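You operate a simulated robot arm through the tools that you are given. There is no shell and no other tool. Be economical: measure what you need, move in short steps, check, and stop when the job is done.

You run a simulated two-armed robot. Do the job below in one go: nothing can be reset, and whatever is moved stays where it is left.

## Task
Fix the green tile on four dabs of adhesive, then stand the level lengthwise on it.
Fine: use the yellow cartridge and put it back; press the tile home; steady the level while you press its key.

Only the result counts: the job must be done as asked and must still hold three seconds after the hand-in. Knocking over, shifting, dropping, spilling or breaking anything else fails it.

## Robot
Two 7-joint arms with two-finger parallel grippers on one trunk, on a base that drives. Base frame: it is fixed to the floor where the robot stands at the start and does not move with it; the origin is under the middle of the robot, x ahead of it, y to its left, z up; the surface under the hand at the start is at about z = 870. Readings come in mm, rad, newtons and seconds.
The left shoulder is at the start at [70, 133, 1226], the right one opposite. With the tool pointing down near the work surface each hand reaches from about 100 to 640 mm from the robot's upright axis, wherever it stands, measured 20 degrees to its own side. Places, roughly: marked dots [800, -400, 900]; white level key [300, -500, 900]. Payload 1.57 kg a hand.
Tool frame (each hand has its own): the origin (TCP) lies between the finger pads and is the grasp point; the fingertips stand 30 mm ahead of it; z points along the fingers, y is the line along which they close. Largest opening 80 mm; finger width 17, thickness 12; the body of the gripper, 40 by 82 mm, starts 80 mm behind the TCP.
Orientation is that of the tool frame in the base frame, as [roll, pitch, yaw] about the fixed x, y, z axes, in that order (R = Rz(yaw) Ry(pitch) Rx(roll)). With the fingers straight down and closing along the base's y, the tool's x points along the base's -x, its y along +y and its z along -z.

## Interface
- The arms move only by the tool jog_arm. It takes "left_moves", "right_moves" or both (then of equal length, played together; a hand with none holds still); each is a list of rows, each a list of 7 numbers: the shift along the tool's x, y, z in mm, then the turn, a rotation vector about the tool's x, y, z in rad, then the gripper command, from -1 (shut) to 1 (fully open), values between in proportion. In form: [[tx, ty, tz, ax, ay, az, jaw], ...]. A call has 1 to 20 rows; each row shifts and turns the commanded pose from where the row before left it, along the tool's axes as they then stand. Rows are played at 5 a second. More than 50 mm and 0.15 rad between two rows, or a gripper value outside its range, and nothing of the call is played. Where a pose cannot be reached the arm comes as near as it can. A force on the tool above 40 N (or 10 N above the force at the start of the call, whichever is more), or a blocked arm, ends the call early, and 0.2 s more pass. The fingers move at their own pace (about 153 mm/s each) and stop on an object; they squeeze with about 32 N. The grip force told is the motor's: it shows also when the fingers shut on nothing. Time passes only in rows, and 0.2 s behind the last, so rows that do not move let the fingers close. It gives the time, the measured TCP pose, the force on the tool (base axes), the opening and the grip force at its end, in the units of the frame above (readings bear some noise), with the torque about the TCP (base axes, N m) and any sound that the robot's microphone picked up.
- Cameras (640 x 400 px; columns grow to the right, rows downward): "scene" is now at [122.3, -44.9, 1444.5]; the picture's right is [-0.48, -0.88, 0.00], its down [-0.63, 0.34, -0.70] and it looks along [0.62, -0.34, -0.71] (base axes); focal length 290 px, centre (320, 200). "left" rides on the left gripper at [72, 7, -122] in its tool frame; the picture's right is [-0.09, 1.00, 0.00], its down [-0.84, -0.08, -0.54] and it looks along [-0.54, -0.05, 0.84] (tool axes); focal length 238 px, centre (320, 200). "right" rides on the right gripper at [72, -7, -122] in its tool frame; the picture's right is [0.09, 1.00, 0.00], its down [-0.84, 0.08, -0.54] and it looks along [-0.54, 0.05, 0.84] (tool axes); focal length 238 px, centre (320, 200). There is no depth. A picture from a camera that has moved, and an enlarged one, comes with that camera's place and axes in the base frame and with its lens. The place of the scene camera against the robot may be out by one fixed shift of up to 12 mm in any direction.
- grab_frame(camera): a new picture of that camera. No time passes.
- move_column(by): slides the trunk up (or, below 0, down) by that many mm; the arms and the scene camera ride with it, the base frame stays. It gives what a move gives, with no picture.
- roll_base(legs): drives the robot by 1 to 6 legs, each [ahead, left, turn to the left] in mm, mm and rad, along the robot's own axes; the way and the turn of a leg run together, so that a leg with both is an arc; at most 1500 mm and 3.142 rad a leg. The arms and the cameras ride along, it lands a little off, and it stops where it bumps. It gives what a move gives.
- aim_head(pan, tilt): turns the head with the scene camera to pan (to the left, within 1.501 rad either way) and tilt (down, from -0.506 to 1.204), counted from straight ahead of the robot. It gives what a move gives.
- enlarge(camera, box): a new picture of the part [left, top, right, bottom] of that camera's present view, enlarged. No time passes.
- sign_off(): hands the job in; it is judged then, once.

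Go step by step. Nothing tells you exact positions but the pictures and the camera data: compare them with the known pose of the tool, close in by small moves and look again before you grip or let go. The budget is 120 turns and 108 pictures, counting those below and the enlarged ones. Unless the task says otherwise, let go and move clear before handing in, and close with one line.

The tools are called after "Emit:" as name(argument=value, ...) on one line, values as JSON. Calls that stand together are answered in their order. jog_arm: Moves the arms, as the interface text tells. Its arguments: {"type":"object","properties":{"left_moves":{"type":"array"},"right_moves":{"type":"array"}},"required":[]} The other tools are called the same way: move_column (by) slides the trunk up or down; roll_base (legs) drives the base; aim_head (pan, tilt) turns the head that bears the scene camera; grab_frame (camera) takes a picture; enlarge (camera, box) takes an enlarged picture of a part of a camera's view; sign_off () hands the job in.

At the start:

```text
t: 0.0
left_eef_pos: [389.2, -23.5, 1189.6]
left_tool_rot: [-3.141, -0.001, -3.14]
left_force: [0.3, -0.1, -0.9]
left_moment: [0.0, 0.05, 0.03]
left_grip_width: 79.8
left_grip_force: 0.1
right_eef_pos: [332.3, -431.7, 1158.5]
right_tool_rot: [-3.142, 0.0, -3.141]
right_force: [-0.4, 0.2, -0.3]
right_moment: [0.02, 0.02, -0.02]
right_grip_width: 79.9
right_grip_force: 0.1
trunk travel left (down, up): [-800.0, 140.0]
robot x, y, heading: [-0.8, -0.5, -0.0]
head pan, tilt: [-0.499, 0.794]
```

scene: 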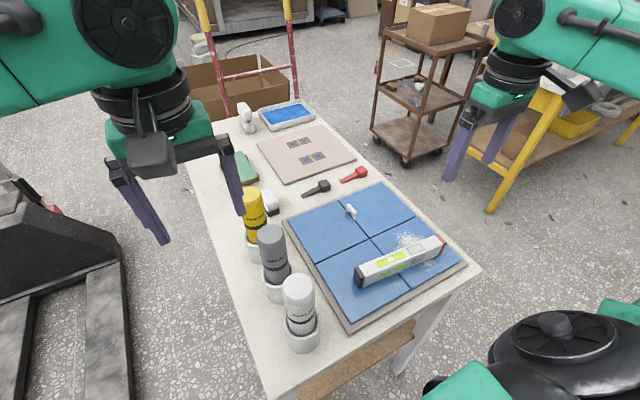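
right: 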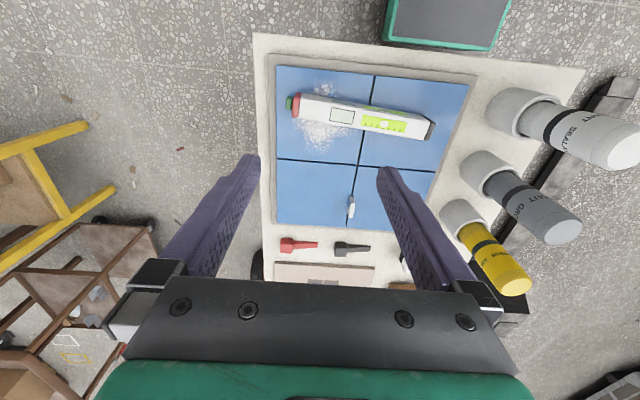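
left: 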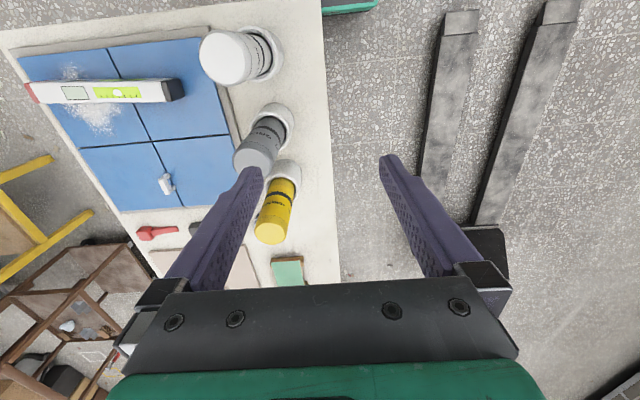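

I see a bench with three cartridges in cups (yellow, grey, white), a blue 2x2 tile panel with the level on it, a beige board with four marked squares, a green tile, nozzles, and a blue tray. I'll look closer before planning.

Emit:
enlarge(camera="scene", box=[200, 80, 380, 200])

Emit:
enlarge(camera="scene", box=[220, 160, 490, 360])

```text
3.33 times, centred on (290, 140) of scene
camera zoom: at [122.3, -44.9, 1444.5], right [-0.48, -0.88, 0.0], down [-0.63, 0.34, -0.7], along [0.62, -0.34, -0.71], focal length 966 px, centre (420, 400)
```

zoom: 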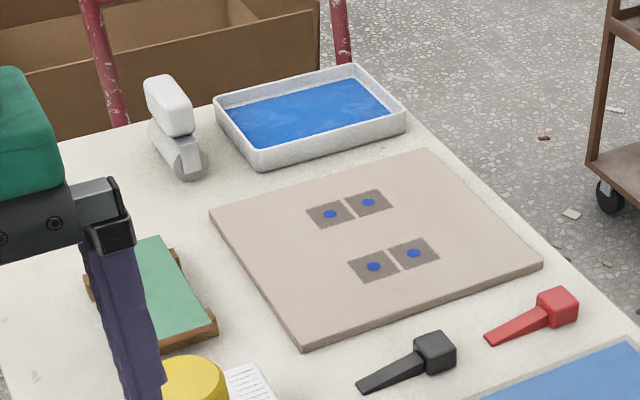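

```text
2.00 times, centred on (355, 260) of scene
camera zoom: at [122.3, -44.9, 1444.5], right [-0.48, -0.88, 0.0], down [-0.63, 0.34, -0.7], along [0.62, -0.34, -0.71], focal length 580 px, centre (250, 80)
```

zoom: 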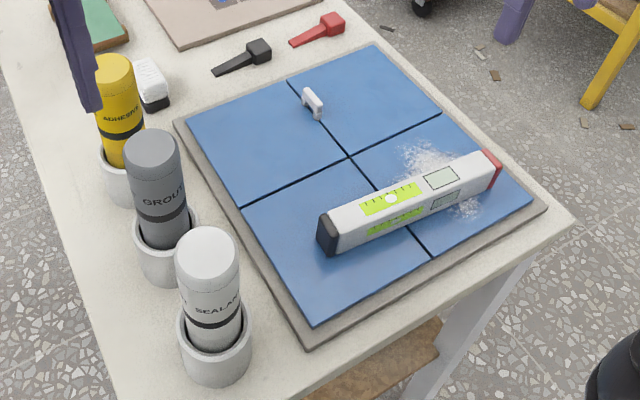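

The table spans roughly x 260–1000, y −535 to −20; the yellow cartridge is near (550, −120). I'll enlarge hand-camera views to see the cartridge ends and the level's key.

Emit:
enlarge(camera="right", box=[250, 60, 450, 260])

Emit:
enlarge(camera="left", box=[120, 20, 340, 290])

Emit:
enlarge(camera="scene", box=[225, 170, 345, 290])

```text
2.00 times, centred on (350, 160) of right
camera zoom: at [258.0, -438.0, 1280.8], right [-0.09, 1.0, 0.0], down [0.84, 0.08, 0.54], along [0.54, 0.05, -0.84], focal length 477 px, centre (260, 280)
```

zoom: 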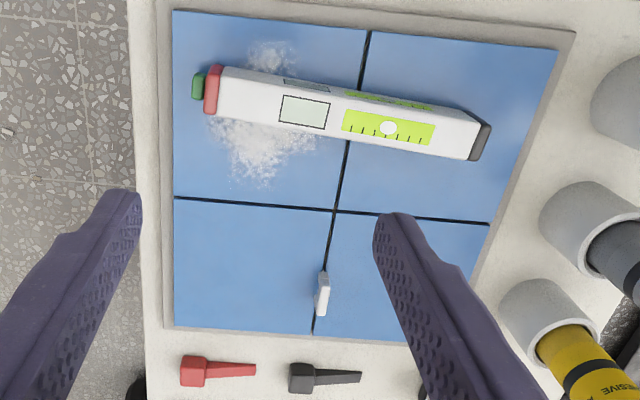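

```text
1.48 times, centred on (230, 155) of left
camera zoom: at [316.5, -16.3, 1312.5], right [0.09, 1.0, 0.0], down [0.84, -0.08, 0.54], along [0.54, -0.05, -0.84], focal length 353 px, centre (453, 267)
```

zoom: 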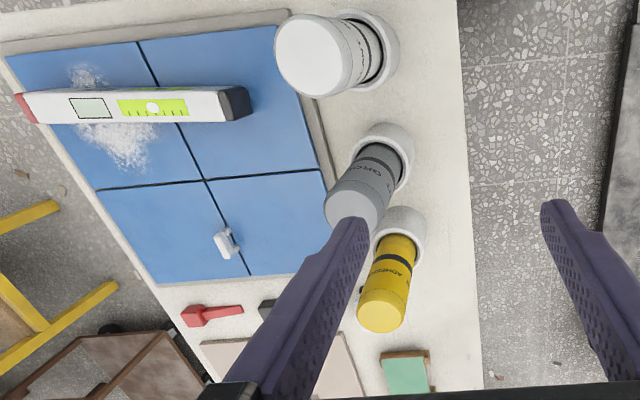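

```text
3.33 times, centred on (285, 230) of scene
camera zoom: at [122.3, -44.9, 1444.5], right [-0.48, -0.88, 0.0], down [-0.63, 0.34, -0.7], along [0.62, -0.34, -0.71], focal length 966 px, centre (437, 100)
```

zoom: 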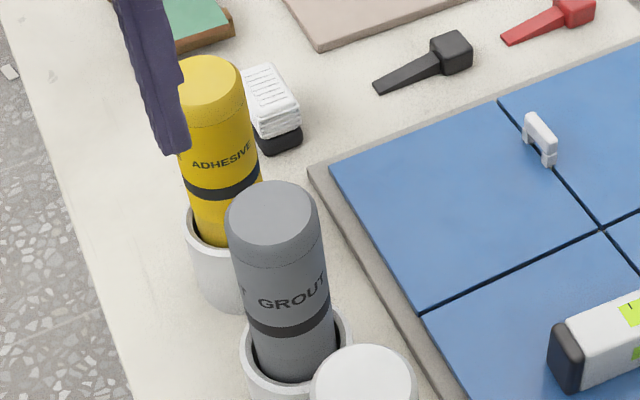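

The green button at the level's red end is the key. Next I move the left hand over the yellow cartridge to measure it with its camera.

Emit:
jog_arm(left_moves=[[-40, -36, 0, 0, 0, 0, 1], [-41, -36, 0, 0, 0, 0, 1], [0, 0, 0, 0, 0, 0, 1]])

Emit:
grab_frame(camera="left")

Emit:
grab_frame(camera="scene")

```text
refused: row 1 steps farther than a row can; nothing moved
```

```text
99 pictures are left
camera left: at [316.5, -16.3, 1312.5], right [0.09, 1.0, 0.0], down [0.84, -0.08, 0.54], along [0.54, -0.05, -0.84], focal length 238 px, centre (320, 200)
```

left: 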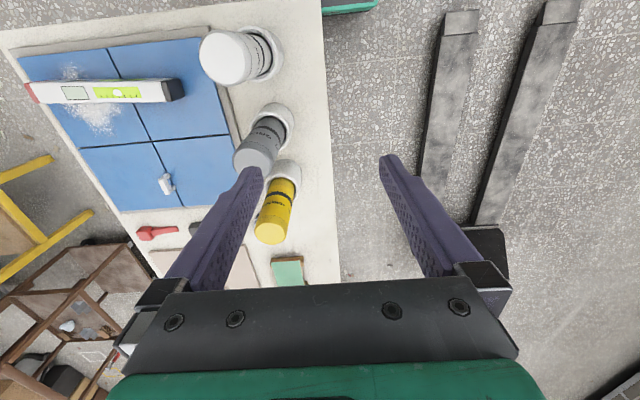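

```text
98 pictures are left
camera scene: at [122.3, -44.9, 1444.5], right [-0.48, -0.88, 0.0], down [-0.63, 0.34, -0.7], along [0.62, -0.34, -0.71], focal length 290 px, centre (320, 200)
```

scene: 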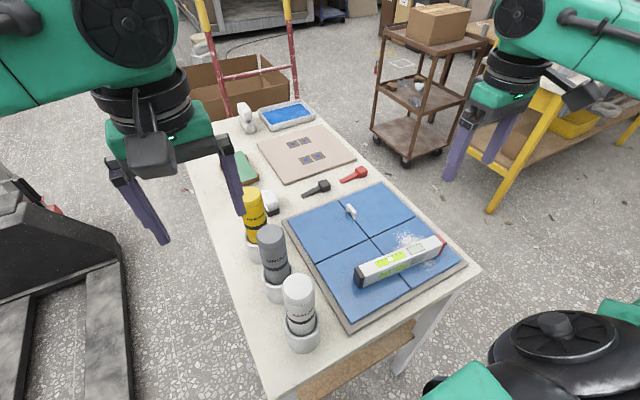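

The row was over 50 mm; nothing moved. I'll redo it in smaller steps with a little lift.

Emit:
jog_arm(left_moves=[[0, 0, -40, 0, 0, 0, 1], [-30, -30, 0, 0, 0, 0, 1], [-30, -30, 0, 0, 0, 0, 1], [-20, -15, 0, 0, 0, 0, 1], [0, 0, 0, 0, 0, 0, 1]])

Emit:
grab_frame(camera="left")

```text
t: 1.2
left_eef_pos: [469.0, -97.4, 1231.6]
left_tool_rot: [3.141, 0.0, 3.139]
left_force: [0.4, 0.2, 0.5]
left_moment: [-0.01, 0.01, -0.02]
left_grip_width: 80.1
left_grip_force: 0.0
right_eef_pos: [330.7, -430.0, 1159.3]
right_tool_rot: [-3.141, 0.001, 3.141]
right_force: [0.4, -0.5, -0.4]
right_moment: [-0.02, -0.03, -0.03]
right_grip_width: 80.3
right_grip_force: 0.0
trunk travel left (down, up): [-800.0, 140.0]
robot x, y, heading: [2.4, -1.6, 0.002]
head pan, tilt: [-0.499, 0.794]
```

```text
97 pictures are left
camera left: at [396.3, -90.0, 1354.0], right [0.09, 1.0, 0.0], down [0.84, -0.08, 0.54], along [0.54, -0.05, -0.84], focal length 238 px, centre (320, 200)
```

left: 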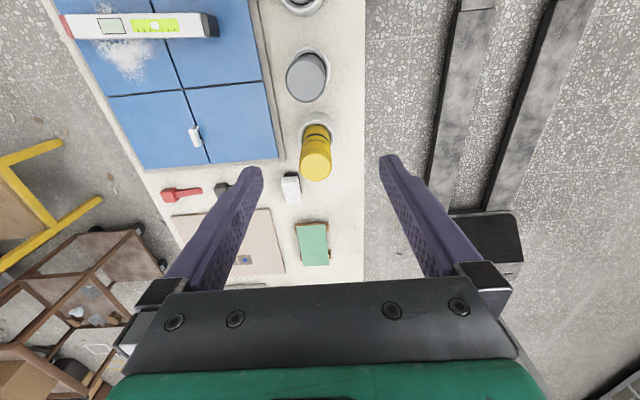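

The yellow cartridge's top is at about (537, −110, 1041), ~44 mm wide. I move over it and partway down, then check.

Emit:
jog_arm(left_moves=[[-35, -6, 0, 0, 0, 0, 1], [-34, -6, 0, 0, 0, 0, 1], [0, 0, 50, 0, 0, 0, 1], [0, 0, 50, 0, 0, 0, 1], [0, 0, 30, 0, 0, 0, 1], [0, 0, 0, 0, 0, 0, 1]])

Emit:
grab_frame(camera="left")

```text
t: 2.6
left_eef_pos: [486.9, -88.7, 1097.0]
left_tool_rot: [-3.139, 0.002, 3.141]
left_force: [0.4, -0.2, 0.1]
left_moment: [0.03, -0.01, -0.02]
left_grip_width: 80.1
left_grip_force: 0.0
left hand out of reach, approached as far as the arm can: row 1, 2
right_eef_pos: [330.8, -430.4, 1158.0]
right_tool_rot: [-3.14, 0.001, 3.142]
right_force: [0.8, 0.5, 0.1]
right_moment: [-0.02, 0.0, 0.03]
right_grip_width: 80.1
right_grip_force: 0.0
trunk travel left (down, up): [-800.0, 140.0]
robot x, y, heading: [-2.6, -0.9, 0.002]
head pan, tilt: [-0.499, 0.794]
```

```text
96 pictures are left
camera left: at [414.6, -82.5, 1219.1], right [0.09, 1.0, 0.0], down [0.84, -0.08, 0.54], along [0.54, -0.05, -0.84], focal length 238 px, centre (320, 200)
```

left: 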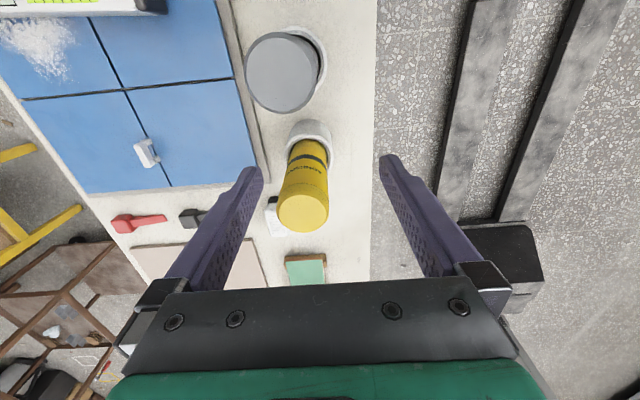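

The left hand is short on reach here because it crosses the body. I'll raise it and drive the base 250 mm to the right so that the cartridge lies on the left arm's side.

Emit:
jog_arm(left_moves=[[0, 0, -50, 0, 0, 0, 1], [20, 0, -50, 0, 0, 0, 1], [40, 0, 0, 0, 0, 0, 1], [0, 0, 0, 0, 0, 0, 1]])

Emit:
roll_base(legs=[[0, -250, 0]])

Emit:
grab_frame(camera="scene")

```text
refused: row 2 steps farther than a row can; nothing moved
```

```text
t: 4.4
left_eef_pos: [485.5, -344.0, 1097.9]
left_tool_rot: [-3.141, 0.0, 3.139]
left_force: [-0.5, 0.0, -0.2]
left_moment: [-0.02, 0.0, 0.03]
left_grip_width: 80.0
left_grip_force: 0.0
right_eef_pos: [327.6, -685.2, 1159.6]
right_tool_rot: [-3.141, 0.001, 3.14]
right_force: [-0.1, 1.6, -0.1]
right_moment: [-0.02, -0.03, 0.03]
right_grip_width: 80.2
right_grip_force: 0.1
trunk travel left (down, up): [-800.0, 140.0]
robot x, y, heading: [2.2, -254.9, -0.004]
head pan, tilt: [-0.499, 0.794]
```

```text
95 pictures are left
camera scene: at [121.6, -298.3, 1444.5], right [-0.48, -0.88, 0.0], down [-0.62, 0.34, -0.7], along [0.61, -0.34, -0.71], focal length 290 px, centre (320, 200)
```

scene: 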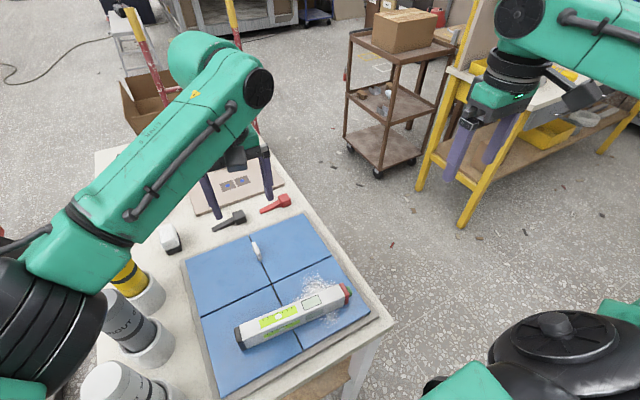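

The arm-lift was refused, but the drive went cleanly and nothing seems disturbed. Now I lift a little and bring the left hand back towards the cartridge.

Emit:
jog_arm(left_moves=[[0, 0, -45, 0, 0, 0, 1], [10, 45, 0, 0, 0, 0, 1], [0, 47, 0, 0, 0, 0, 1], [0, 47, 0, 0, 0, 0, 1], [0, 47, 0, 0, 0, 0, 1], [0, 48, 0, 0, 0, 0, 1], [-30, 0, 0, 0, 0, 0, 1], [-32, 0, 0, 0, 0, 0, 1], [0, 0, 0, 0, 0, 0, 1]])

Emit:
grab_frame(camera="left")

```text
t: 6.4
left_eef_pos: [535.4, -112.8, 1144.0]
left_tool_rot: [-3.141, 0.002, 3.138]
left_force: [0.3, 0.4, 0.4]
left_moment: [-0.02, -0.02, -0.01]
left_grip_width: 80.2
left_grip_force: 0.0
right_eef_pos: [328.0, -686.5, 1159.4]
right_tool_rot: [3.141, 0.002, 3.139]
right_force: [0.6, -0.1, 0.3]
right_moment: [0.0, 0.01, 0.01]
right_grip_width: 79.9
right_grip_force: 0.0
trunk travel left (down, up): [-800.0, 140.0]
robot x, y, heading: [-0.2, -255.2, -0.004]
head pan, tilt: [-0.499, 0.794]
```

```text
94 pictures are left
camera left: at [464.1, -104.5, 1265.8], right [0.1, 1.0, 0.0], down [0.84, -0.08, 0.54], along [0.54, -0.05, -0.84], focal length 238 px, centre (320, 200)
```

left: 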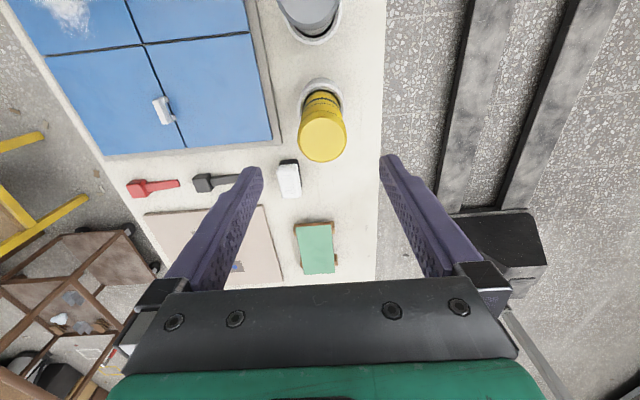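

Cartridge top at (538, −108, 1041), consistent. I descend and grip it.

Emit:
jog_arm(left_moves=[[-2, 4, 40, 0, 0, 0, 1], [0, 0, 40, 0, 0, 0, 1], [0, 0, 40, 0, 0, 0, 1], [0, 0, 18, 0, 0, 0, 1], [0, 0, 0, 0, 0, 0, 1], [0, 0, 0, 0, 0, 0, -0.2], [0, 0, 0, 0, 0, 0, -0.2], [0, 0, 0, 0, 0, 0, -0.2]])

Emit:
grab_frame(camera="left")

```text
t: 8.2
left_eef_pos: [539.3, -109.5, 1003.9]
left_tool_rot: [3.14, 0.0, 3.138]
left_force: [0.7, 0.2, -0.7]
left_moment: [0.06, -0.03, 0.0]
left_grip_width: 47.7
left_grip_force: 32.3
right_eef_pos: [329.1, -687.3, 1158.7]
right_tool_rot: [-3.141, -0.002, 3.138]
right_force: [0.0, 0.4, 0.5]
right_moment: [0.0, -0.04, 0.01]
right_grip_width: 79.7
right_grip_force: 0.2
trunk travel left (down, up): [-800.0, 140.0]
robot x, y, heading: [-0.3, -253.2, -0.001]
head pan, tilt: [-0.499, 0.794]
```

```text
93 pictures are left
camera left: at [467.4, -102.8, 1126.7], right [0.1, 1.0, 0.0], down [0.84, -0.08, 0.54], along [0.54, -0.05, -0.84], focal length 238 px, centre (320, 200)
```

left: 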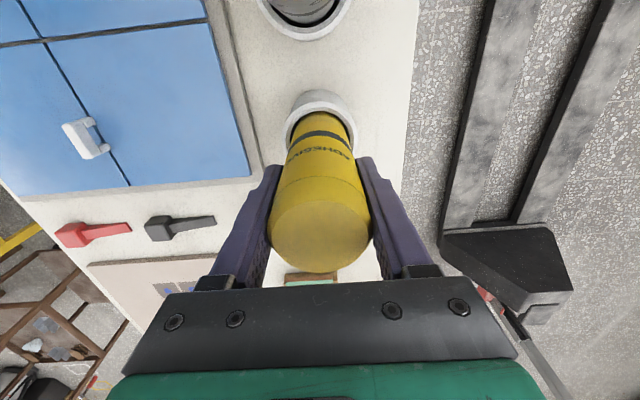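

Gripped firmly. I lift it straight out of the cup and look at its underside.

Emit:
jog_arm(left_moves=[[0, 0, -30, 0, 0, 0, -0.2], [0, 0, -30, 0, 0, 0, -0.2], [0, 0, -40, 0, 0, 0, -0.2], [0, 0, -40, 0, 0, 0, -0.2], [0, 0, -40, 0, 0, 0, -0.2], [0, 0, 0, 0, 0, 0, -0.2]])

Emit:
grab_frame(camera="scene")

Emit:
grab_frame(camera="right")

```text
t: 9.6
left_eef_pos: [540.2, -107.9, 1182.6]
left_tool_rot: [3.141, -0.001, 3.138]
left_force: [0.5, 0.1, -4.3]
left_moment: [0.0, 0.01, -0.02]
left_grip_width: 47.9
left_grip_force: 32.5
right_eef_pos: [328.8, -686.3, 1158.8]
right_tool_rot: [-3.141, -0.002, 3.137]
right_force: [-0.3, 0.8, 0.6]
right_moment: [0.03, 0.01, 0.0]
right_grip_width: 79.8
right_grip_force: 0.0
trunk travel left (down, up): [-800.0, 140.0]
robot x, y, heading: [-2.3, -251.9, -0.004]
head pan, tilt: [-0.499, 0.794]
```

```text
92 pictures are left
camera scene: at [122.8, -299.8, 1444.3], right [-0.48, -0.88, 0.0], down [-0.63, 0.34, -0.7], along [0.61, -0.34, -0.71], focal length 290 px, centre (320, 200)
```

scene: 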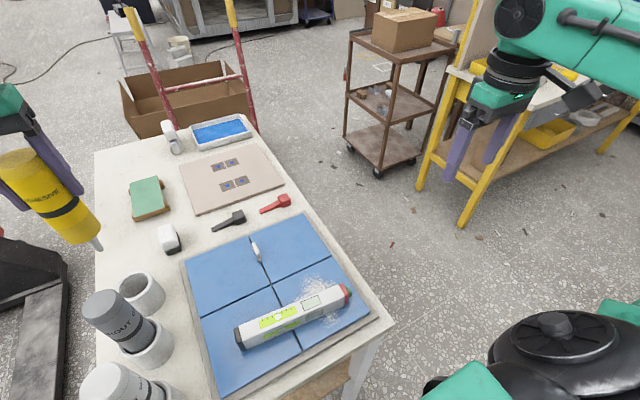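

```text
91 pictures are left
camera right: at [256.7, -693.4, 1280.7], right [-0.09, 1.0, 0.0], down [0.84, 0.07, 0.54], along [0.54, 0.05, -0.84], focal length 238 px, centre (320, 200)
```

right: 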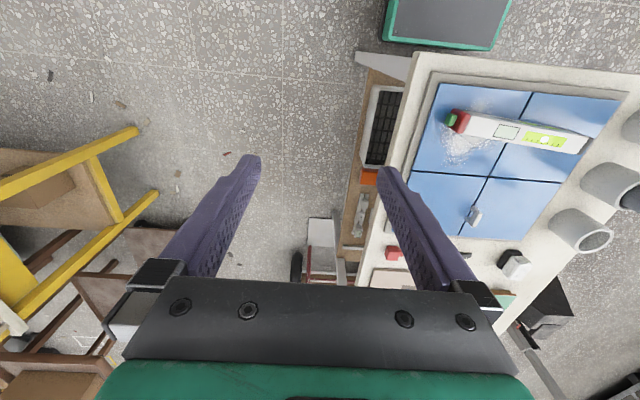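

The cartridge's nozzle points down, with its tip about 128 mm below the TCP. I'll drive around to the right (clear) side of the table and face +y.

Emit:
roll_base(legs=[[0, -700, 0], [0, 0, 1.571], [0, -965, 0]])

Emit:
grab_frame(camera="scene")

```text
t: 21.9
left_eef_pos: [811.6, -423.6, 1183.9]
left_tool_rot: [-3.141, 0.002, -1.589]
left_force: [0.8, 0.3, -2.4]
left_moment: [0.01, 0.02, 0.01]
left_grip_width: 47.5
left_grip_force: 32.5
right_eef_pos: [1386.4, -642.7, 1159.2]
right_tool_rot: [3.141, -0.001, -1.588]
right_force: [-0.2, -0.2, -0.1]
right_moment: [0.01, 0.03, 0.01]
right_grip_width: 80.0
right_grip_force: 0.1
trunk travel left (down, up): [-800.0, 140.0]
robot x, y, heading: [947.5, -964.4, 1.553]
head pan, tilt: [-0.499, 0.794]
```

```text
90 pictures are left
camera scene: at [990.6, -851.4, 1444.4], right [0.87, -0.49, 0.0], down [-0.35, -0.62, -0.7], along [0.35, 0.61, -0.71], focal length 290 px, centre (320, 200)
```

scene: 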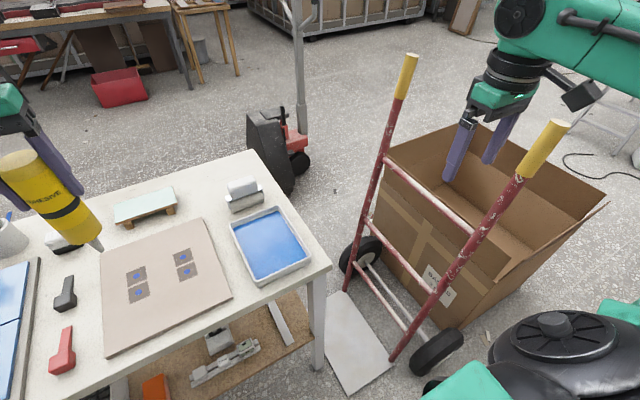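

I'm on the right side facing the table. I re-aim the head at the work to see the gap and the dots.

Emit:
aim_head(pan=0.25, tilt=0.9)

Emit:
grab_frame(camera="scene")

```text
t: 23.0
left_eef_pos: [811.2, -423.8, 1183.8]
left_tool_rot: [-3.141, -0.003, -1.588]
left_force: [-0.2, -0.5, -3.2]
left_moment: [0.0, -0.03, 0.01]
left_grip_width: 47.7
left_grip_force: 31.6
right_eef_pos: [1385.3, -643.4, 1158.8]
right_tool_rot: [-3.14, 0.001, -1.588]
right_force: [-0.2, 0.1, 0.1]
right_moment: [0.01, 0.0, 0.0]
right_grip_width: 80.0
right_grip_force: 0.0
trunk travel left (down, up): [-800.0, 140.0]
robot x, y, heading: [947.9, -963.8, 1.549]
head pan, tilt: [0.25, 0.901]
```

```text
89 pictures are left
camera scene: at [934.1, -848.3, 1436.0], right [0.97, 0.23, 0.0], down [0.18, -0.76, -0.62], along [-0.14, 0.6, -0.78], focal length 290 px, centre (320, 200)
```

scene: 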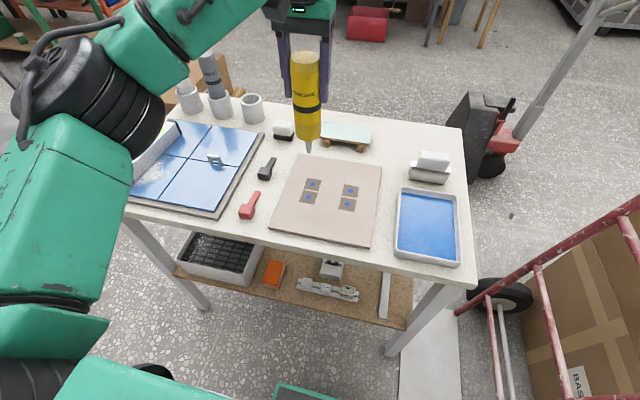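

The dots lie around (854, −385). I drive 140 mm ahead, to the same gap as at the start.

Emit:
roll_base(legs=[[140, 0, 0.02]])

```text
t: 24.3
left_eef_pos: [801.2, -292.7, 1185.6]
left_tool_rot: [-3.14, 0.002, -1.566]
left_force: [0.1, -0.4, -3.6]
left_moment: [0.0, -0.03, -0.01]
left_grip_width: 47.4
left_grip_force: 31.8
right_eef_pos: [1380.2, -498.9, 1159.5]
right_tool_rot: [3.141, 0.001, -1.568]
right_force: [0.1, -0.3, 0.0]
right_moment: [0.02, 0.01, 0.02]
right_grip_width: 80.0
right_grip_force: 0.1
trunk travel left (down, up): [-800.0, 140.0]
robot x, y, heading: [949.8, -828.3, 1.571]
head pan, tilt: [0.25, 0.901]
```

Now the left hand moves aside with the cartridge and the right hand swings over the dots to view them.

Emit:
jog_arm(left_moves=[[35, 30, 0, 0, 0, 0, -0.2], [35, 30, 0, 0, 0, 0, -0.2], [35, 30, 0, 0, 0, 0, -0.2], [0, 31, 0, 0, 0, 0, -0.2], [0, 0, 0, 0, 0, 0, -0.2], [0, 0, 0, 0, 0, 0, -0.2], [0, 0, 0, 0, 0, 0, -0.2], [0, 0, 0, 0, 0, 0, -0.2], [0, 0, 0, 0, 0, 0, -0.2], [0, 0, 0, 0, 0, 0, -0.2], [0, 0, 0, 0, 0, 0, -0.2]], right_moves=[[0, 45, 0, 0, 0, 0, 1], [0, 45, 0, 0, 0, 0, 1], [0, 45, 0, 0, 0, 0, 1], [0, 45, 0, 0, 0, 0, 1], [0, 45, 0, 0, 0, 0, 1], [0, 45, 0, 0, 0, 0, 1], [0, 45, 0, 0, 0, 0, 1], [-20, 45, 0, 0, 0, 0, 1], [-20, 45, 0, 0, 0, 0, 1], [-20, 45, 0, 0, 0, 0, 1], [0, 0, 0, 0, 0, 0, 1]])

Emit:
grab_frame(camera="right")

Emit:
grab_frame(camera="left")

```text
t: 26.7
left_eef_pos: [679.8, -397.4, 1183.3]
left_tool_rot: [3.141, 0.002, -1.566]
left_force: [0.2, 0.7, -3.4]
left_moment: [0.01, -0.03, -0.01]
left_grip_width: 47.6
left_grip_force: 32.0
right_eef_pos: [983.6, -461.9, 1158.6]
right_tool_rot: [3.14, 0.001, -1.568]
right_force: [0.5, 0.4, -0.2]
right_moment: [-0.02, 0.01, -0.01]
right_grip_width: 79.8
right_grip_force: 0.0
right hand out of reach, approached as far as the arm can: row 9, 10
trunk travel left (down, up): [-800.0, 140.0]
robot x, y, heading: [949.7, -828.5, 1.577]
head pan, tilt: [0.25, 0.901]
```

```text
88 pictures are left
camera right: at [989.0, -534.7, 1280.6], right [-1.0, -0.1, 0.0], down [-0.08, 0.84, 0.54], along [-0.05, 0.54, -0.84], focal length 238 px, centre (320, 200)
```

right: 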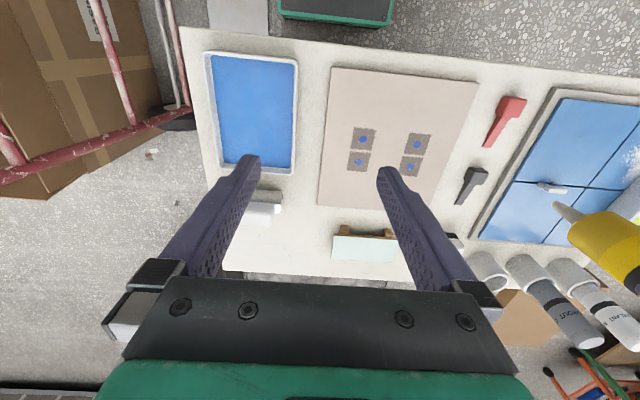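

```text
87 pictures are left
camera left: at [673.2, -469.8, 1305.7], right [-1.0, 0.09, 0.0], down [0.07, 0.84, 0.54], along [0.05, 0.54, -0.84], focal length 238 px, centre (320, 200)
```

left: 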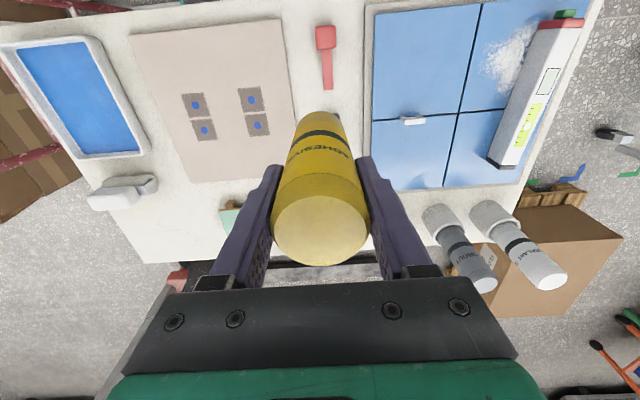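

Both hand cameras see all four dots. I enlarge each for triangulation.

Emit:
enlarge(camera="right", box=[310, 60, 490, 280])

Emit:
enlarge(camera="left", box=[120, 10, 310, 190])

```text
1.82 times, centred on (400, 170) of right
camera zoom: at [989.0, -534.7, 1280.6], right [-1.0, -0.1, 0.0], down [-0.08, 0.84, 0.54], along [-0.05, 0.54, -0.84], focal length 433 px, centre (174, 254)
```

zoom: 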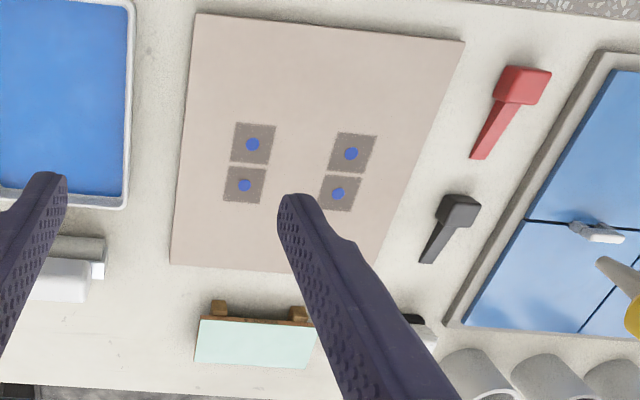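

```text
2.22 times, centred on (215, 100) of left
camera zoom: at [673.2, -469.8, 1305.7], right [-1.0, 0.09, 0.0], down [0.07, 0.84, 0.54], along [0.05, 0.54, -0.84], focal length 530 px, centre (553, 422)
```

zoom: 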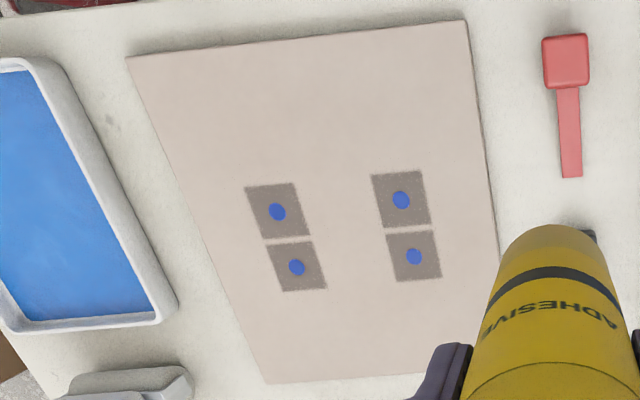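

Dots triangulate to x ≈ 799/898.6, y ≈ −402/−358, z ≈ 860; the nozzle tip is about 151 mm below the TCP. I bring the tip to ~15 mm above the dot (799, −402) and check.

Emit:
jog_arm(left_moves=[[2, -40, 0, 0, 0, 0, -0.2], [2, -40, 0, 0, 0, 0, -0.2], [0, -39, 0, 0, 0, 0, -0.2], [0, 0, 40, 0, 0, 0, -0.2], [0, 0, 40, 0, 0, 0, -0.2], [0, 0, 40, 0, 0, 0, -0.2], [0, 0, 35, 0, 0, 0, -0.2], [0, 0, 0, 0, 0, 0, -0.2]])

Emit:
enlarge(camera="right", box=[320, 80, 520, 220])

Emit:
grab_frame(camera="left")

```text
t: 28.5
left_eef_pos: [797.4, -398.7, 1029.5]
left_tool_rot: [-3.141, 0.001, -1.566]
left_force: [-0.2, -0.2, -3.4]
left_moment: [0.0, 0.03, 0.02]
left_grip_width: 47.7
left_grip_force: 32.8
right_eef_pos: [982.7, -460.0, 1157.7]
right_tool_rot: [-3.14, 0.0, -1.565]
right_force: [0.3, -0.1, 0.3]
right_moment: [0.02, 0.0, -0.04]
right_grip_width: 79.8
right_grip_force: 0.2
trunk travel left (down, up): [-800.0, 140.0]
robot x, y, heading: [950.0, -828.4, 1.578]
head pan, tilt: [0.25, 0.901]
```

```text
2.86 times, centred on (420, 150) of right
camera zoom: at [989.8, -533.5, 1280.3], right [-1.0, -0.1, 0.0], down [-0.08, 0.84, 0.54], along [-0.05, 0.54, -0.84], focal length 681 px, centre (34, 343)
```

zoom: 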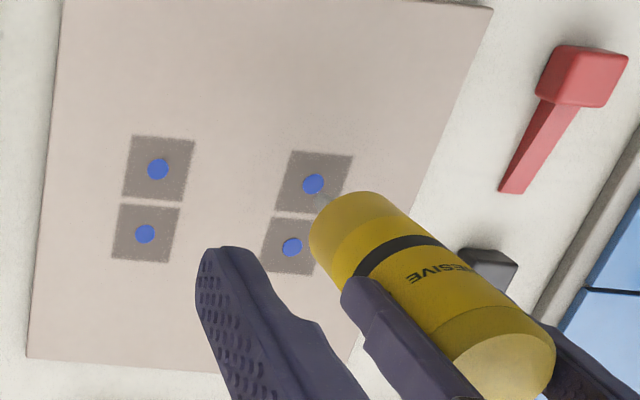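

```text
83 pictures are left
camera left: at [791.0, -469.7, 1151.9], right [-1.0, 0.09, 0.0], down [0.07, 0.84, 0.54], along [0.05, 0.54, -0.84], focal length 238 px, centre (320, 200)
```

left: 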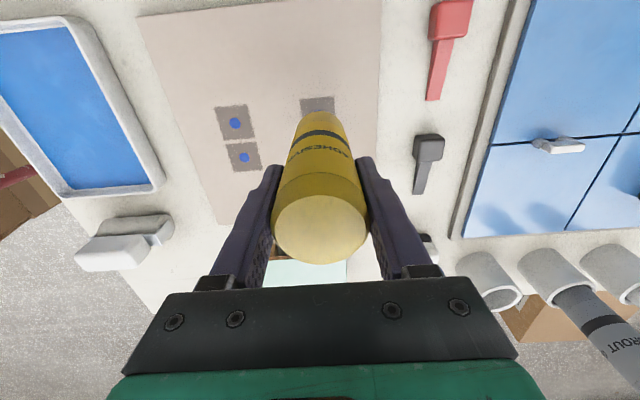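

The tip is ~4 mm off in y. I correct and lower closer to the dot.

Emit:
jog_arm(left_moves=[[4, 0, 6, 0, 0, 0, -0.2], [0, 0, 5, 0, 0, 0, -0.2], [0, 0, 0, 0, 0, 0, -0.2]])

Emit:
enlarge(camera="right", box=[360, 100, 460, 180])

```text
t: 29.3
left_eef_pos: [798.9, -402.5, 1017.7]
left_tool_rot: [-3.14, 0.001, -1.565]
left_force: [-0.9, -0.2, -3.2]
left_moment: [-0.02, 0.04, -0.01]
left_grip_width: 47.5
left_grip_force: 31.8
right_eef_pos: [982.8, -460.8, 1157.9]
right_tool_rot: [3.141, 0.0, -1.566]
right_force: [0.3, -0.1, -0.7]
right_moment: [0.0, 0.01, 0.03]
right_grip_width: 79.9
right_grip_force: 0.0
trunk travel left (down, up): [-800.0, 140.0]
robot x, y, heading: [950.6, -830.4, 1.577]
head pan, tilt: [0.25, 0.901]
```

```text
5.00 times, centred on (410, 140) of right
camera zoom: at [989.9, -533.2, 1280.2], right [-1.0, -0.1, 0.0], down [-0.08, 0.84, 0.54], along [-0.05, 0.54, -0.84], focal length 1192 px, centre (-130, 500)
```

zoom: 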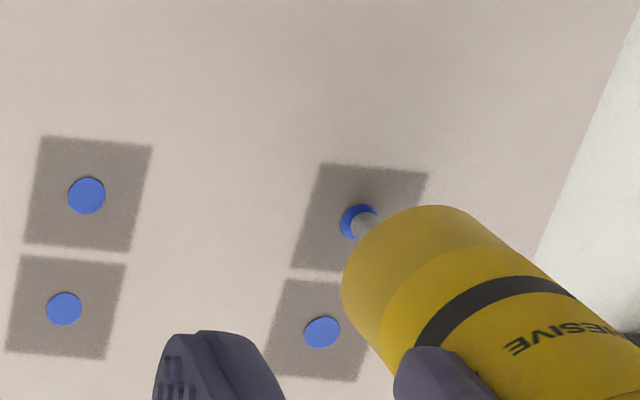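

The tip is right over the dot, a few mm above it. I lower gently to touch and see whether it dispenses.

Emit:
jog_arm(left_moves=[[0, 0, 2, 0, 0, 0, -0.2], [0, 0, 1.5, 0, 0, 0, -0.2], [0, 0, 0, 0, 0, 0, -0.2], [0, 0, 0, 0, 0, 0, -0.2]])

Emit:
enlarge(camera="right", box=[360, 100, 460, 180])

```text
t: 30.3
left_eef_pos: [798.2, -404.4, 1015.4]
left_tool_rot: [-3.14, 0.003, -1.566]
left_force: [-1.3, -0.6, 5.5]
left_moment: [-0.14, 0.2, -0.01]
left_grip_width: 47.5
left_grip_force: 32.2
right_eef_pos: [983.6, -461.4, 1159.5]
right_tool_rot: [3.141, 0.0, -1.566]
right_force: [0.0, 0.7, 0.3]
right_moment: [0.02, 0.0, 0.01]
right_grip_width: 80.0
right_grip_force: 0.1
trunk travel left (down, up): [-800.0, 140.0]
robot x, y, heading: [953.1, -826.5, 1.576]
head pan, tilt: [0.25, 0.901]
```

```text
5.00 times, centred on (410, 140) of right
camera zoom: at [989.8, -534.7, 1280.6], right [-1.0, -0.1, 0.0], down [-0.08, 0.84, 0.54], along [-0.05, 0.54, -0.84], focal length 1192 px, centre (-130, 500)
```

zoom: 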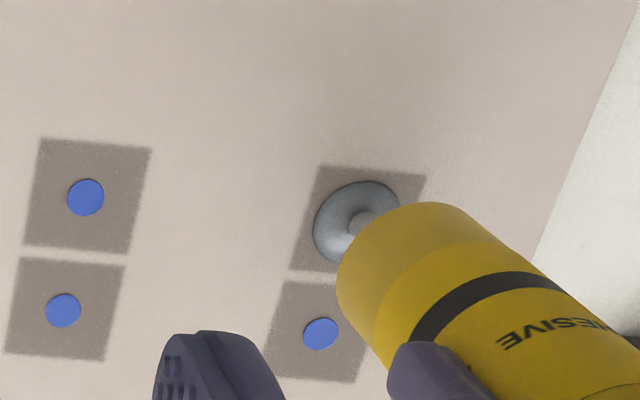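

A dab came out on contact. I lift off right away and look.

Emit:
jog_arm(left_moves=[[0, 0, -10, 0, 0, 0, -0.2], [0, 0, -20, 0, 0, 0, -0.2]])

Emit:
enlarge(camera="right", box=[360, 100, 460, 180])

```text
t: 30.9
left_eef_pos: [801.8, -403.6, 1044.2]
left_tool_rot: [3.141, 0.0, -1.566]
left_force: [0.0, -0.1, -3.5]
left_moment: [-0.01, 0.03, -0.01]
left_grip_width: 47.6
left_grip_force: 32.1
right_eef_pos: [983.1, -462.2, 1157.3]
right_tool_rot: [3.14, -0.001, -1.566]
right_force: [-0.2, -0.6, 0.1]
right_moment: [0.03, 0.01, 0.04]
right_grip_width: 79.8
right_grip_force: 0.1
trunk travel left (down, up): [-800.0, 140.0]
robot x, y, heading: [944.0, -829.6, 1.576]
head pan, tilt: [0.25, 0.901]
```

```text
5.00 times, centred on (410, 140) of right
camera zoom: at [990.2, -533.9, 1280.3], right [-1.0, -0.1, 0.0], down [-0.08, 0.84, 0.54], along [-0.05, 0.54, -0.84], focal length 1192 px, centre (-130, 500)
```

zoom: 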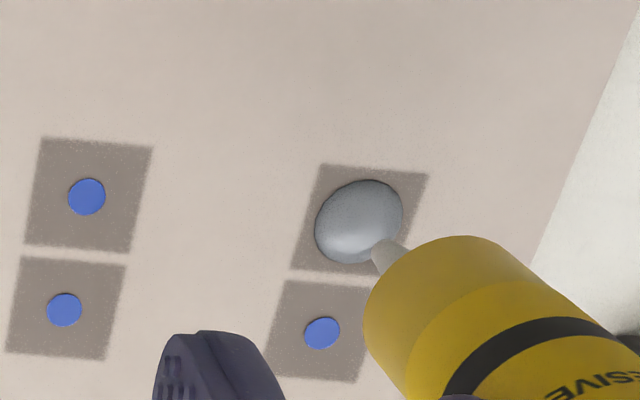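

A neat dab inside its square. I repeat the same stroke on the dot at (799, −358).

Emit:
jog_arm(left_moves=[[-44.2, 0, 0, 0, 0, 0, -0.2], [0, 0, 15, 0, 0, 0, -0.2], [0, 0, 11.5, 0, 0, 0, -0.2], [0, 0, 0, 0, 0, 0, -0.2], [0, 0, 2, 0, 0, 0, -0.2], [0, 0, 1.5, 0, 0, 0, -0.2], [0, 0, 0, 0, 0, 0, -0.2], [0, 0, 0, 0, 0, 0, -0.2], [0, 0, 0, 0, 0, 0, -0.2], [0, 0, -10, 0, 0, 0, -0.2], [0, 0, -30, 0, 0, 0, -0.2]])

Emit:
enlarge(camera="right", box=[340, 100, 460, 190])

```text
t: 33.3
left_eef_pos: [799.5, -359.5, 1054.9]
left_tool_rot: [3.139, -0.002, -1.566]
left_force: [0.2, -0.6, -3.7]
left_moment: [0.02, 0.03, -0.01]
left_grip_width: 47.6
left_grip_force: 32.1
right_eef_pos: [984.0, -461.5, 1157.9]
right_tool_rot: [3.141, 0.0, -1.566]
right_force: [-0.8, -0.2, -0.9]
right_moment: [0.02, 0.03, 0.02]
right_grip_width: 79.8
right_grip_force: 0.1
trunk travel left (down, up): [-800.0, 140.0]
robot x, y, heading: [945.1, -830.0, 1.577]
head pan, tilt: [0.25, 0.901]
```

```text
4.44 times, centred on (400, 145) of right
camera zoom: at [990.5, -534.1, 1280.3], right [-1.0, -0.1, 0.0], down [-0.08, 0.84, 0.54], along [-0.05, 0.54, -0.84], focal length 1059 px, centre (-36, 444)
```

zoom: 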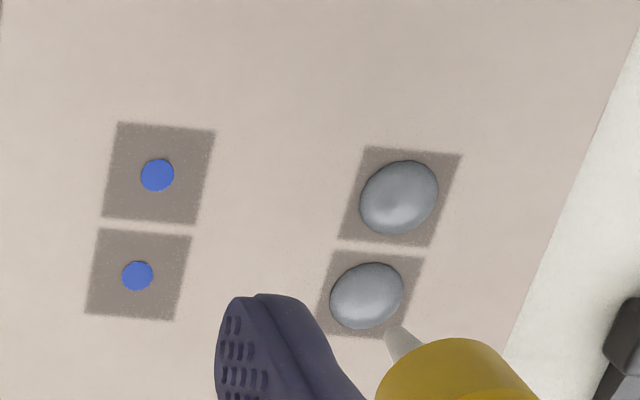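

Two done. I clear the right hand to the side and do the dot at (898.6, −358).

Emit:
jog_arm(left_moves=[[0, 0, 0, 0, 0, 0, -0.2], [0, 0, 0, 0, 0, 0, -0.2], [0, -33, 0, 0, 0, 0, -0.2], [0, -33, 0, 0, 0, 0, -0.2], [0, -33.5, 0, 0, 0, 0, -0.2], [0, 0, 25, 0, 0, 0, -0.2], [0, 0, 11.5, 0, 0, 0, -0.2], [0, 0, 0, 0, 0, 0, -0.2], [0, 0, 2, 0, 0, 0, -0.2], [0, 0, 1.5, 0, 0, 0, -0.2], [0, 0, 0, 0, 0, 0, -0.2], [0, 0, 0, 0, 0, 0, -0.2], [0, 0, 0, 0, 0, 0, -0.2], [0, 0, -10, 0, 0, 0, -0.2], [0, 0, -30, 0, 0, 0, -0.2]], right_moves=[[0, -45, 0, 0, 0, 0, 1], [0, -45, 0, 0, 0, 0, 1], [0, -45, 0, 0, 0, 0, 1], [0, -45, 0, 0, 0, 0, 1], [0, 0, 0, 0, 0, 0, 1], [0, 0, 0, 0, 0, 0, 1], [0, 0, 0, 0, 0, 0, 1], [0, 0, 0, 0, 0, 0, 1], [0, 0, 0, 0, 0, 0, 1], [0, 0, 0, 0, 0, 0, 1], [0, 0, 0, 0, 0, 0, 1], [0, 0, 0, 0, 0, 0, 1], [0, 0, 0, 0, 0, 0, 1], [0, 0, 0, 0, 0, 0, 1], [0, 0, 0, 0, 0, 0, 1]])

Emit:
grab_frame(camera="right")

Emit:
enlarge(camera="scene", box=[260, 60, 400, 180])

```text
t: 36.5
left_eef_pos: [900.3, -359.6, 1054.0]
left_tool_rot: [3.141, -0.002, -1.566]
left_force: [0.3, 0.0, -3.0]
left_moment: [0.03, -0.04, 0.04]
left_grip_width: 47.5
left_grip_force: 32.0
right_eef_pos: [1162.4, -464.7, 1157.6]
right_tool_rot: [3.14, 0.0, -1.565]
right_force: [-0.4, 0.0, 0.1]
right_moment: [0.01, 0.01, 0.02]
right_grip_width: 79.8
right_grip_force: 0.0
trunk travel left (down, up): [-800.0, 140.0]
robot x, y, heading: [951.2, -830.4, 1.581]
head pan, tilt: [0.25, 0.901]
```

```text
78 pictures are left
camera right: at [1168.9, -537.1, 1280.0], right [-1.0, -0.1, 0.0], down [-0.08, 0.84, 0.54], along [-0.05, 0.54, -0.84], focal length 238 px, centre (320, 200)
```

right: 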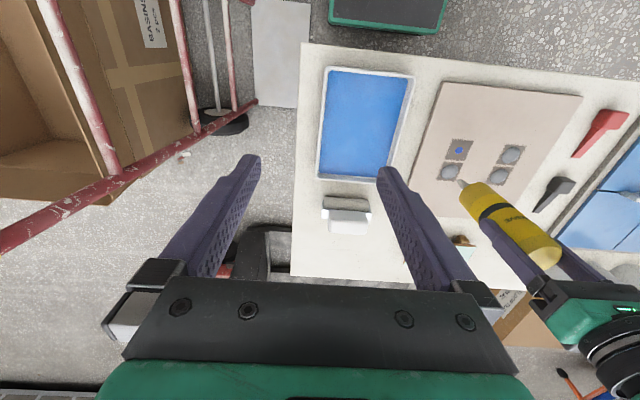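

```text
3.33 times, centred on (330, 120) of scene
camera zoom: at [932.7, -713.0, 1436.0], right [0.97, 0.25, 0.0], down [0.2, -0.76, -0.62], along [-0.16, 0.6, -0.78], focal length 966 px, centre (287, 467)
```

zoom: 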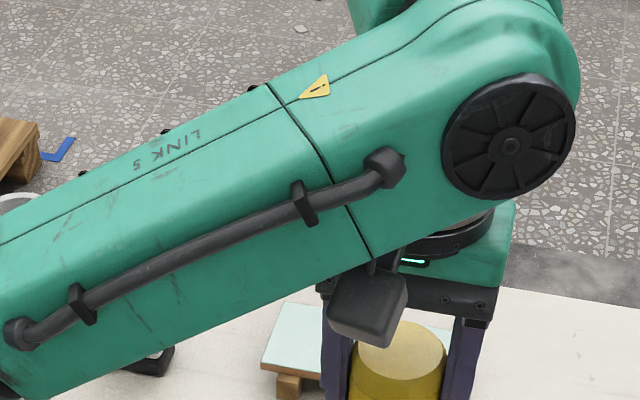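

Third dab is fine. Now the last dot at (898.6, −402).

Emit:
jog_arm(left_moves=[[44.2, 0, 0, 0, 0, 0, -0.2], [0, 0, 25, 0, 0, 0, -0.2], [0, 0, 11.5, 0, 0, 0, -0.2], [0, 0, 0, 0, 0, 0, -0.2], [0, 0, 2, 0, 0, 0, -0.2], [0, 0, 1.5, 0, 0, 0, -0.2], [0, 0, 0, 0, 0, 0, -0.2], [0, 0, 0, 0, 0, 0, -0.2], [0, 0, 0, 0, 0, 0, -0.2], [0, 0, -10, 0, 0, 0, -0.2], [0, 0, -40, 0, 0, 0, -0.2], [0, 0, -40, 0, 0, 0, -0.2], [0, 0, -40, 0, 0, 0, -0.2], [0, 0, -40, 0, 0, 0, -0.2]])

Emit:
enlarge(camera="right", box=[400, 70, 600, 210])

```text
t: 39.5
left_eef_pos: [897.9, -404.4, 1185.6]
left_tool_rot: [3.142, -0.001, -1.566]
left_force: [-0.2, -0.6, -3.7]
left_moment: [-0.01, 0.0, 0.02]
left_grip_width: 47.3
left_grip_force: 32.0
right_eef_pos: [1162.6, -465.6, 1158.5]
right_tool_rot: [3.141, 0.001, -1.567]
right_force: [0.5, -0.1, -0.3]
right_moment: [0.02, 0.0, -0.03]
right_grip_width: 80.2
right_grip_force: 0.0
trunk travel left (down, up): [-800.0, 140.0]
robot x, y, heading: [953.8, -827.8, 1.58]
head pan, tilt: [0.25, 0.901]
```

```text
2.86 times, centred on (500, 140) of right
camera zoom: at [1169.0, -537.1, 1280.1], right [-1.0, -0.1, 0.0], down [-0.08, 0.84, 0.54], along [-0.05, 0.54, -0.84], focal length 681 px, centre (-194, 371)
```

zoom: 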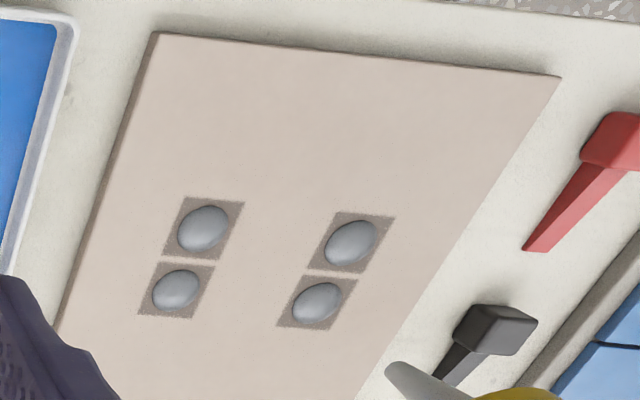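

All four dabs sit well inside their squares. Now the green tile on its two supports near (856, −160): it's far, so I drive 45 mm closer (about 60 mm gap seen) and 200 mm left, keeping the cartridge in the left hand.

Emit:
roll_base(legs=[[0, 200, 0], [42, 0, -0.01]])

Emit:
grab_frame(camera="right")

Emit:
grab_frame(camera="scene")

```text
t: 41.6
left_eef_pos: [703.6, -368.9, 1189.2]
left_tool_rot: [3.14, 0.007, -1.577]
left_force: [0.4, -0.8, -2.5]
left_moment: [0.05, -0.01, 0.01]
left_grip_width: 47.6
left_grip_force: 31.5
right_eef_pos: [968.2, -432.1, 1160.9]
right_tool_rot: [3.14, 0.009, -1.576]
right_force: [0.5, -0.9, -1.0]
right_moment: [0.07, 0.01, 0.01]
right_grip_width: 79.9
right_grip_force: 0.1
trunk travel left (down, up): [-800.0, 140.0]
robot x, y, heading: [754.8, -787.9, 1.566]
head pan, tilt: [0.25, 0.901]
```

```text
75 pictures are left
camera right: at [973.3, -505.3, 1281.8], right [-1.0, -0.09, 0.0], down [-0.07, 0.83, 0.55], along [-0.05, 0.55, -0.84], focal length 238 px, centre (320, 200)
```

right: 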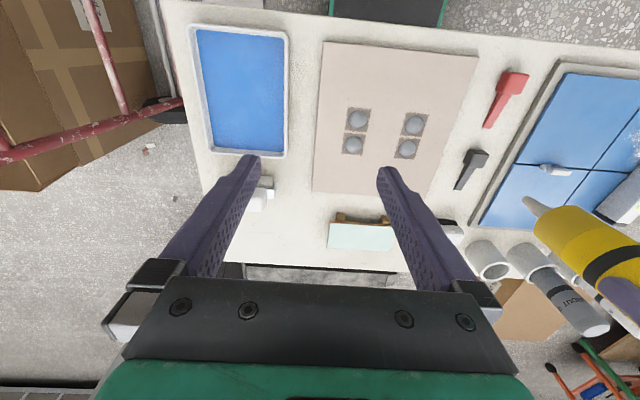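

```text
74 pictures are left
camera scene: at [735.5, -679.7, 1437.0], right [0.97, 0.24, 0.0], down [0.19, -0.76, -0.63], along [-0.15, 0.61, -0.78], focal length 290 px, centre (320, 200)
```

scene: 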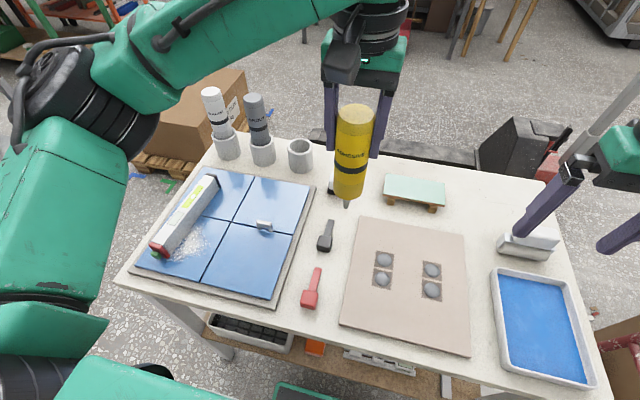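

The tool reads a tiny tilt after the drive; I check whether it settles, and enlarge the view of the tile.

Emit:
jog_arm(left_moves=[[0, 0, 0, 0, 0, 0, -0.2], [0, 0, 0, 0, 0, 0, -0.2]])

Emit:
enlarge(camera="scene", box=[340, 150, 480, 250])

Emit:
enlarge(camera="right", box=[310, 180, 410, 270])

```text
t: 42.2
left_eef_pos: [703.6, -363.6, 1187.0]
left_tool_rot: [3.141, 0.002, -1.575]
left_force: [0.4, 0.0, -2.8]
left_moment: [0.04, 0.04, 0.01]
left_grip_width: 47.4
left_grip_force: 32.4
right_eef_pos: [966.1, -426.0, 1158.8]
right_tool_rot: [3.141, 0.003, -1.578]
right_force: [0.3, 0.1, -0.2]
right_moment: [0.02, 0.02, 0.03]
right_grip_width: 80.1
right_grip_force: 0.0
trunk travel left (down, up): [-800.0, 140.0]
robot x, y, heading: [753.6, -785.3, 1.571]
head pan, tilt: [0.25, 0.901]
```

```text
4.00 times, centred on (410, 200) of scene
camera zoom: at [734.6, -673.7, 1436.4], right [0.97, 0.24, 0.0], down [0.19, -0.76, -0.62], along [-0.15, 0.6, -0.78], focal length 1160 px, centre (-40, 200)
```

zoom: 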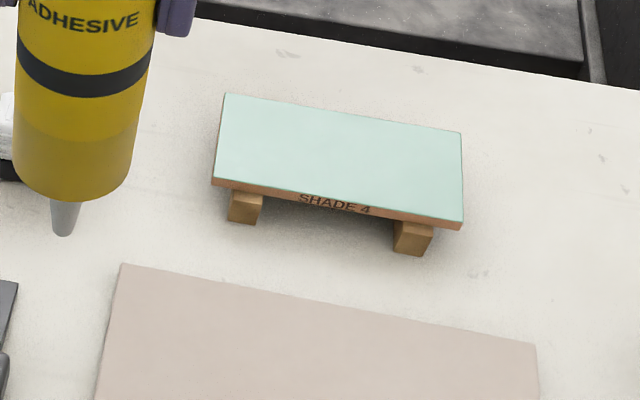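

```text
4.44 times, centred on (360, 225) of right
camera zoom: at [972.5, -500.1, 1280.6], right [-1.0, -0.09, 0.0], down [-0.07, 0.84, 0.54], along [-0.05, 0.54, -0.84], focal length 1059 px, centre (142, 89)
```

zoom: 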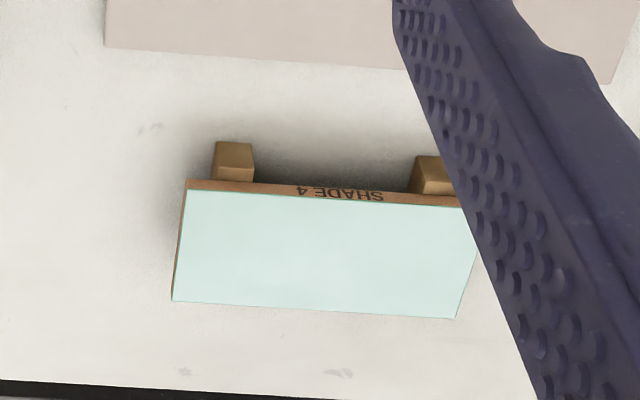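

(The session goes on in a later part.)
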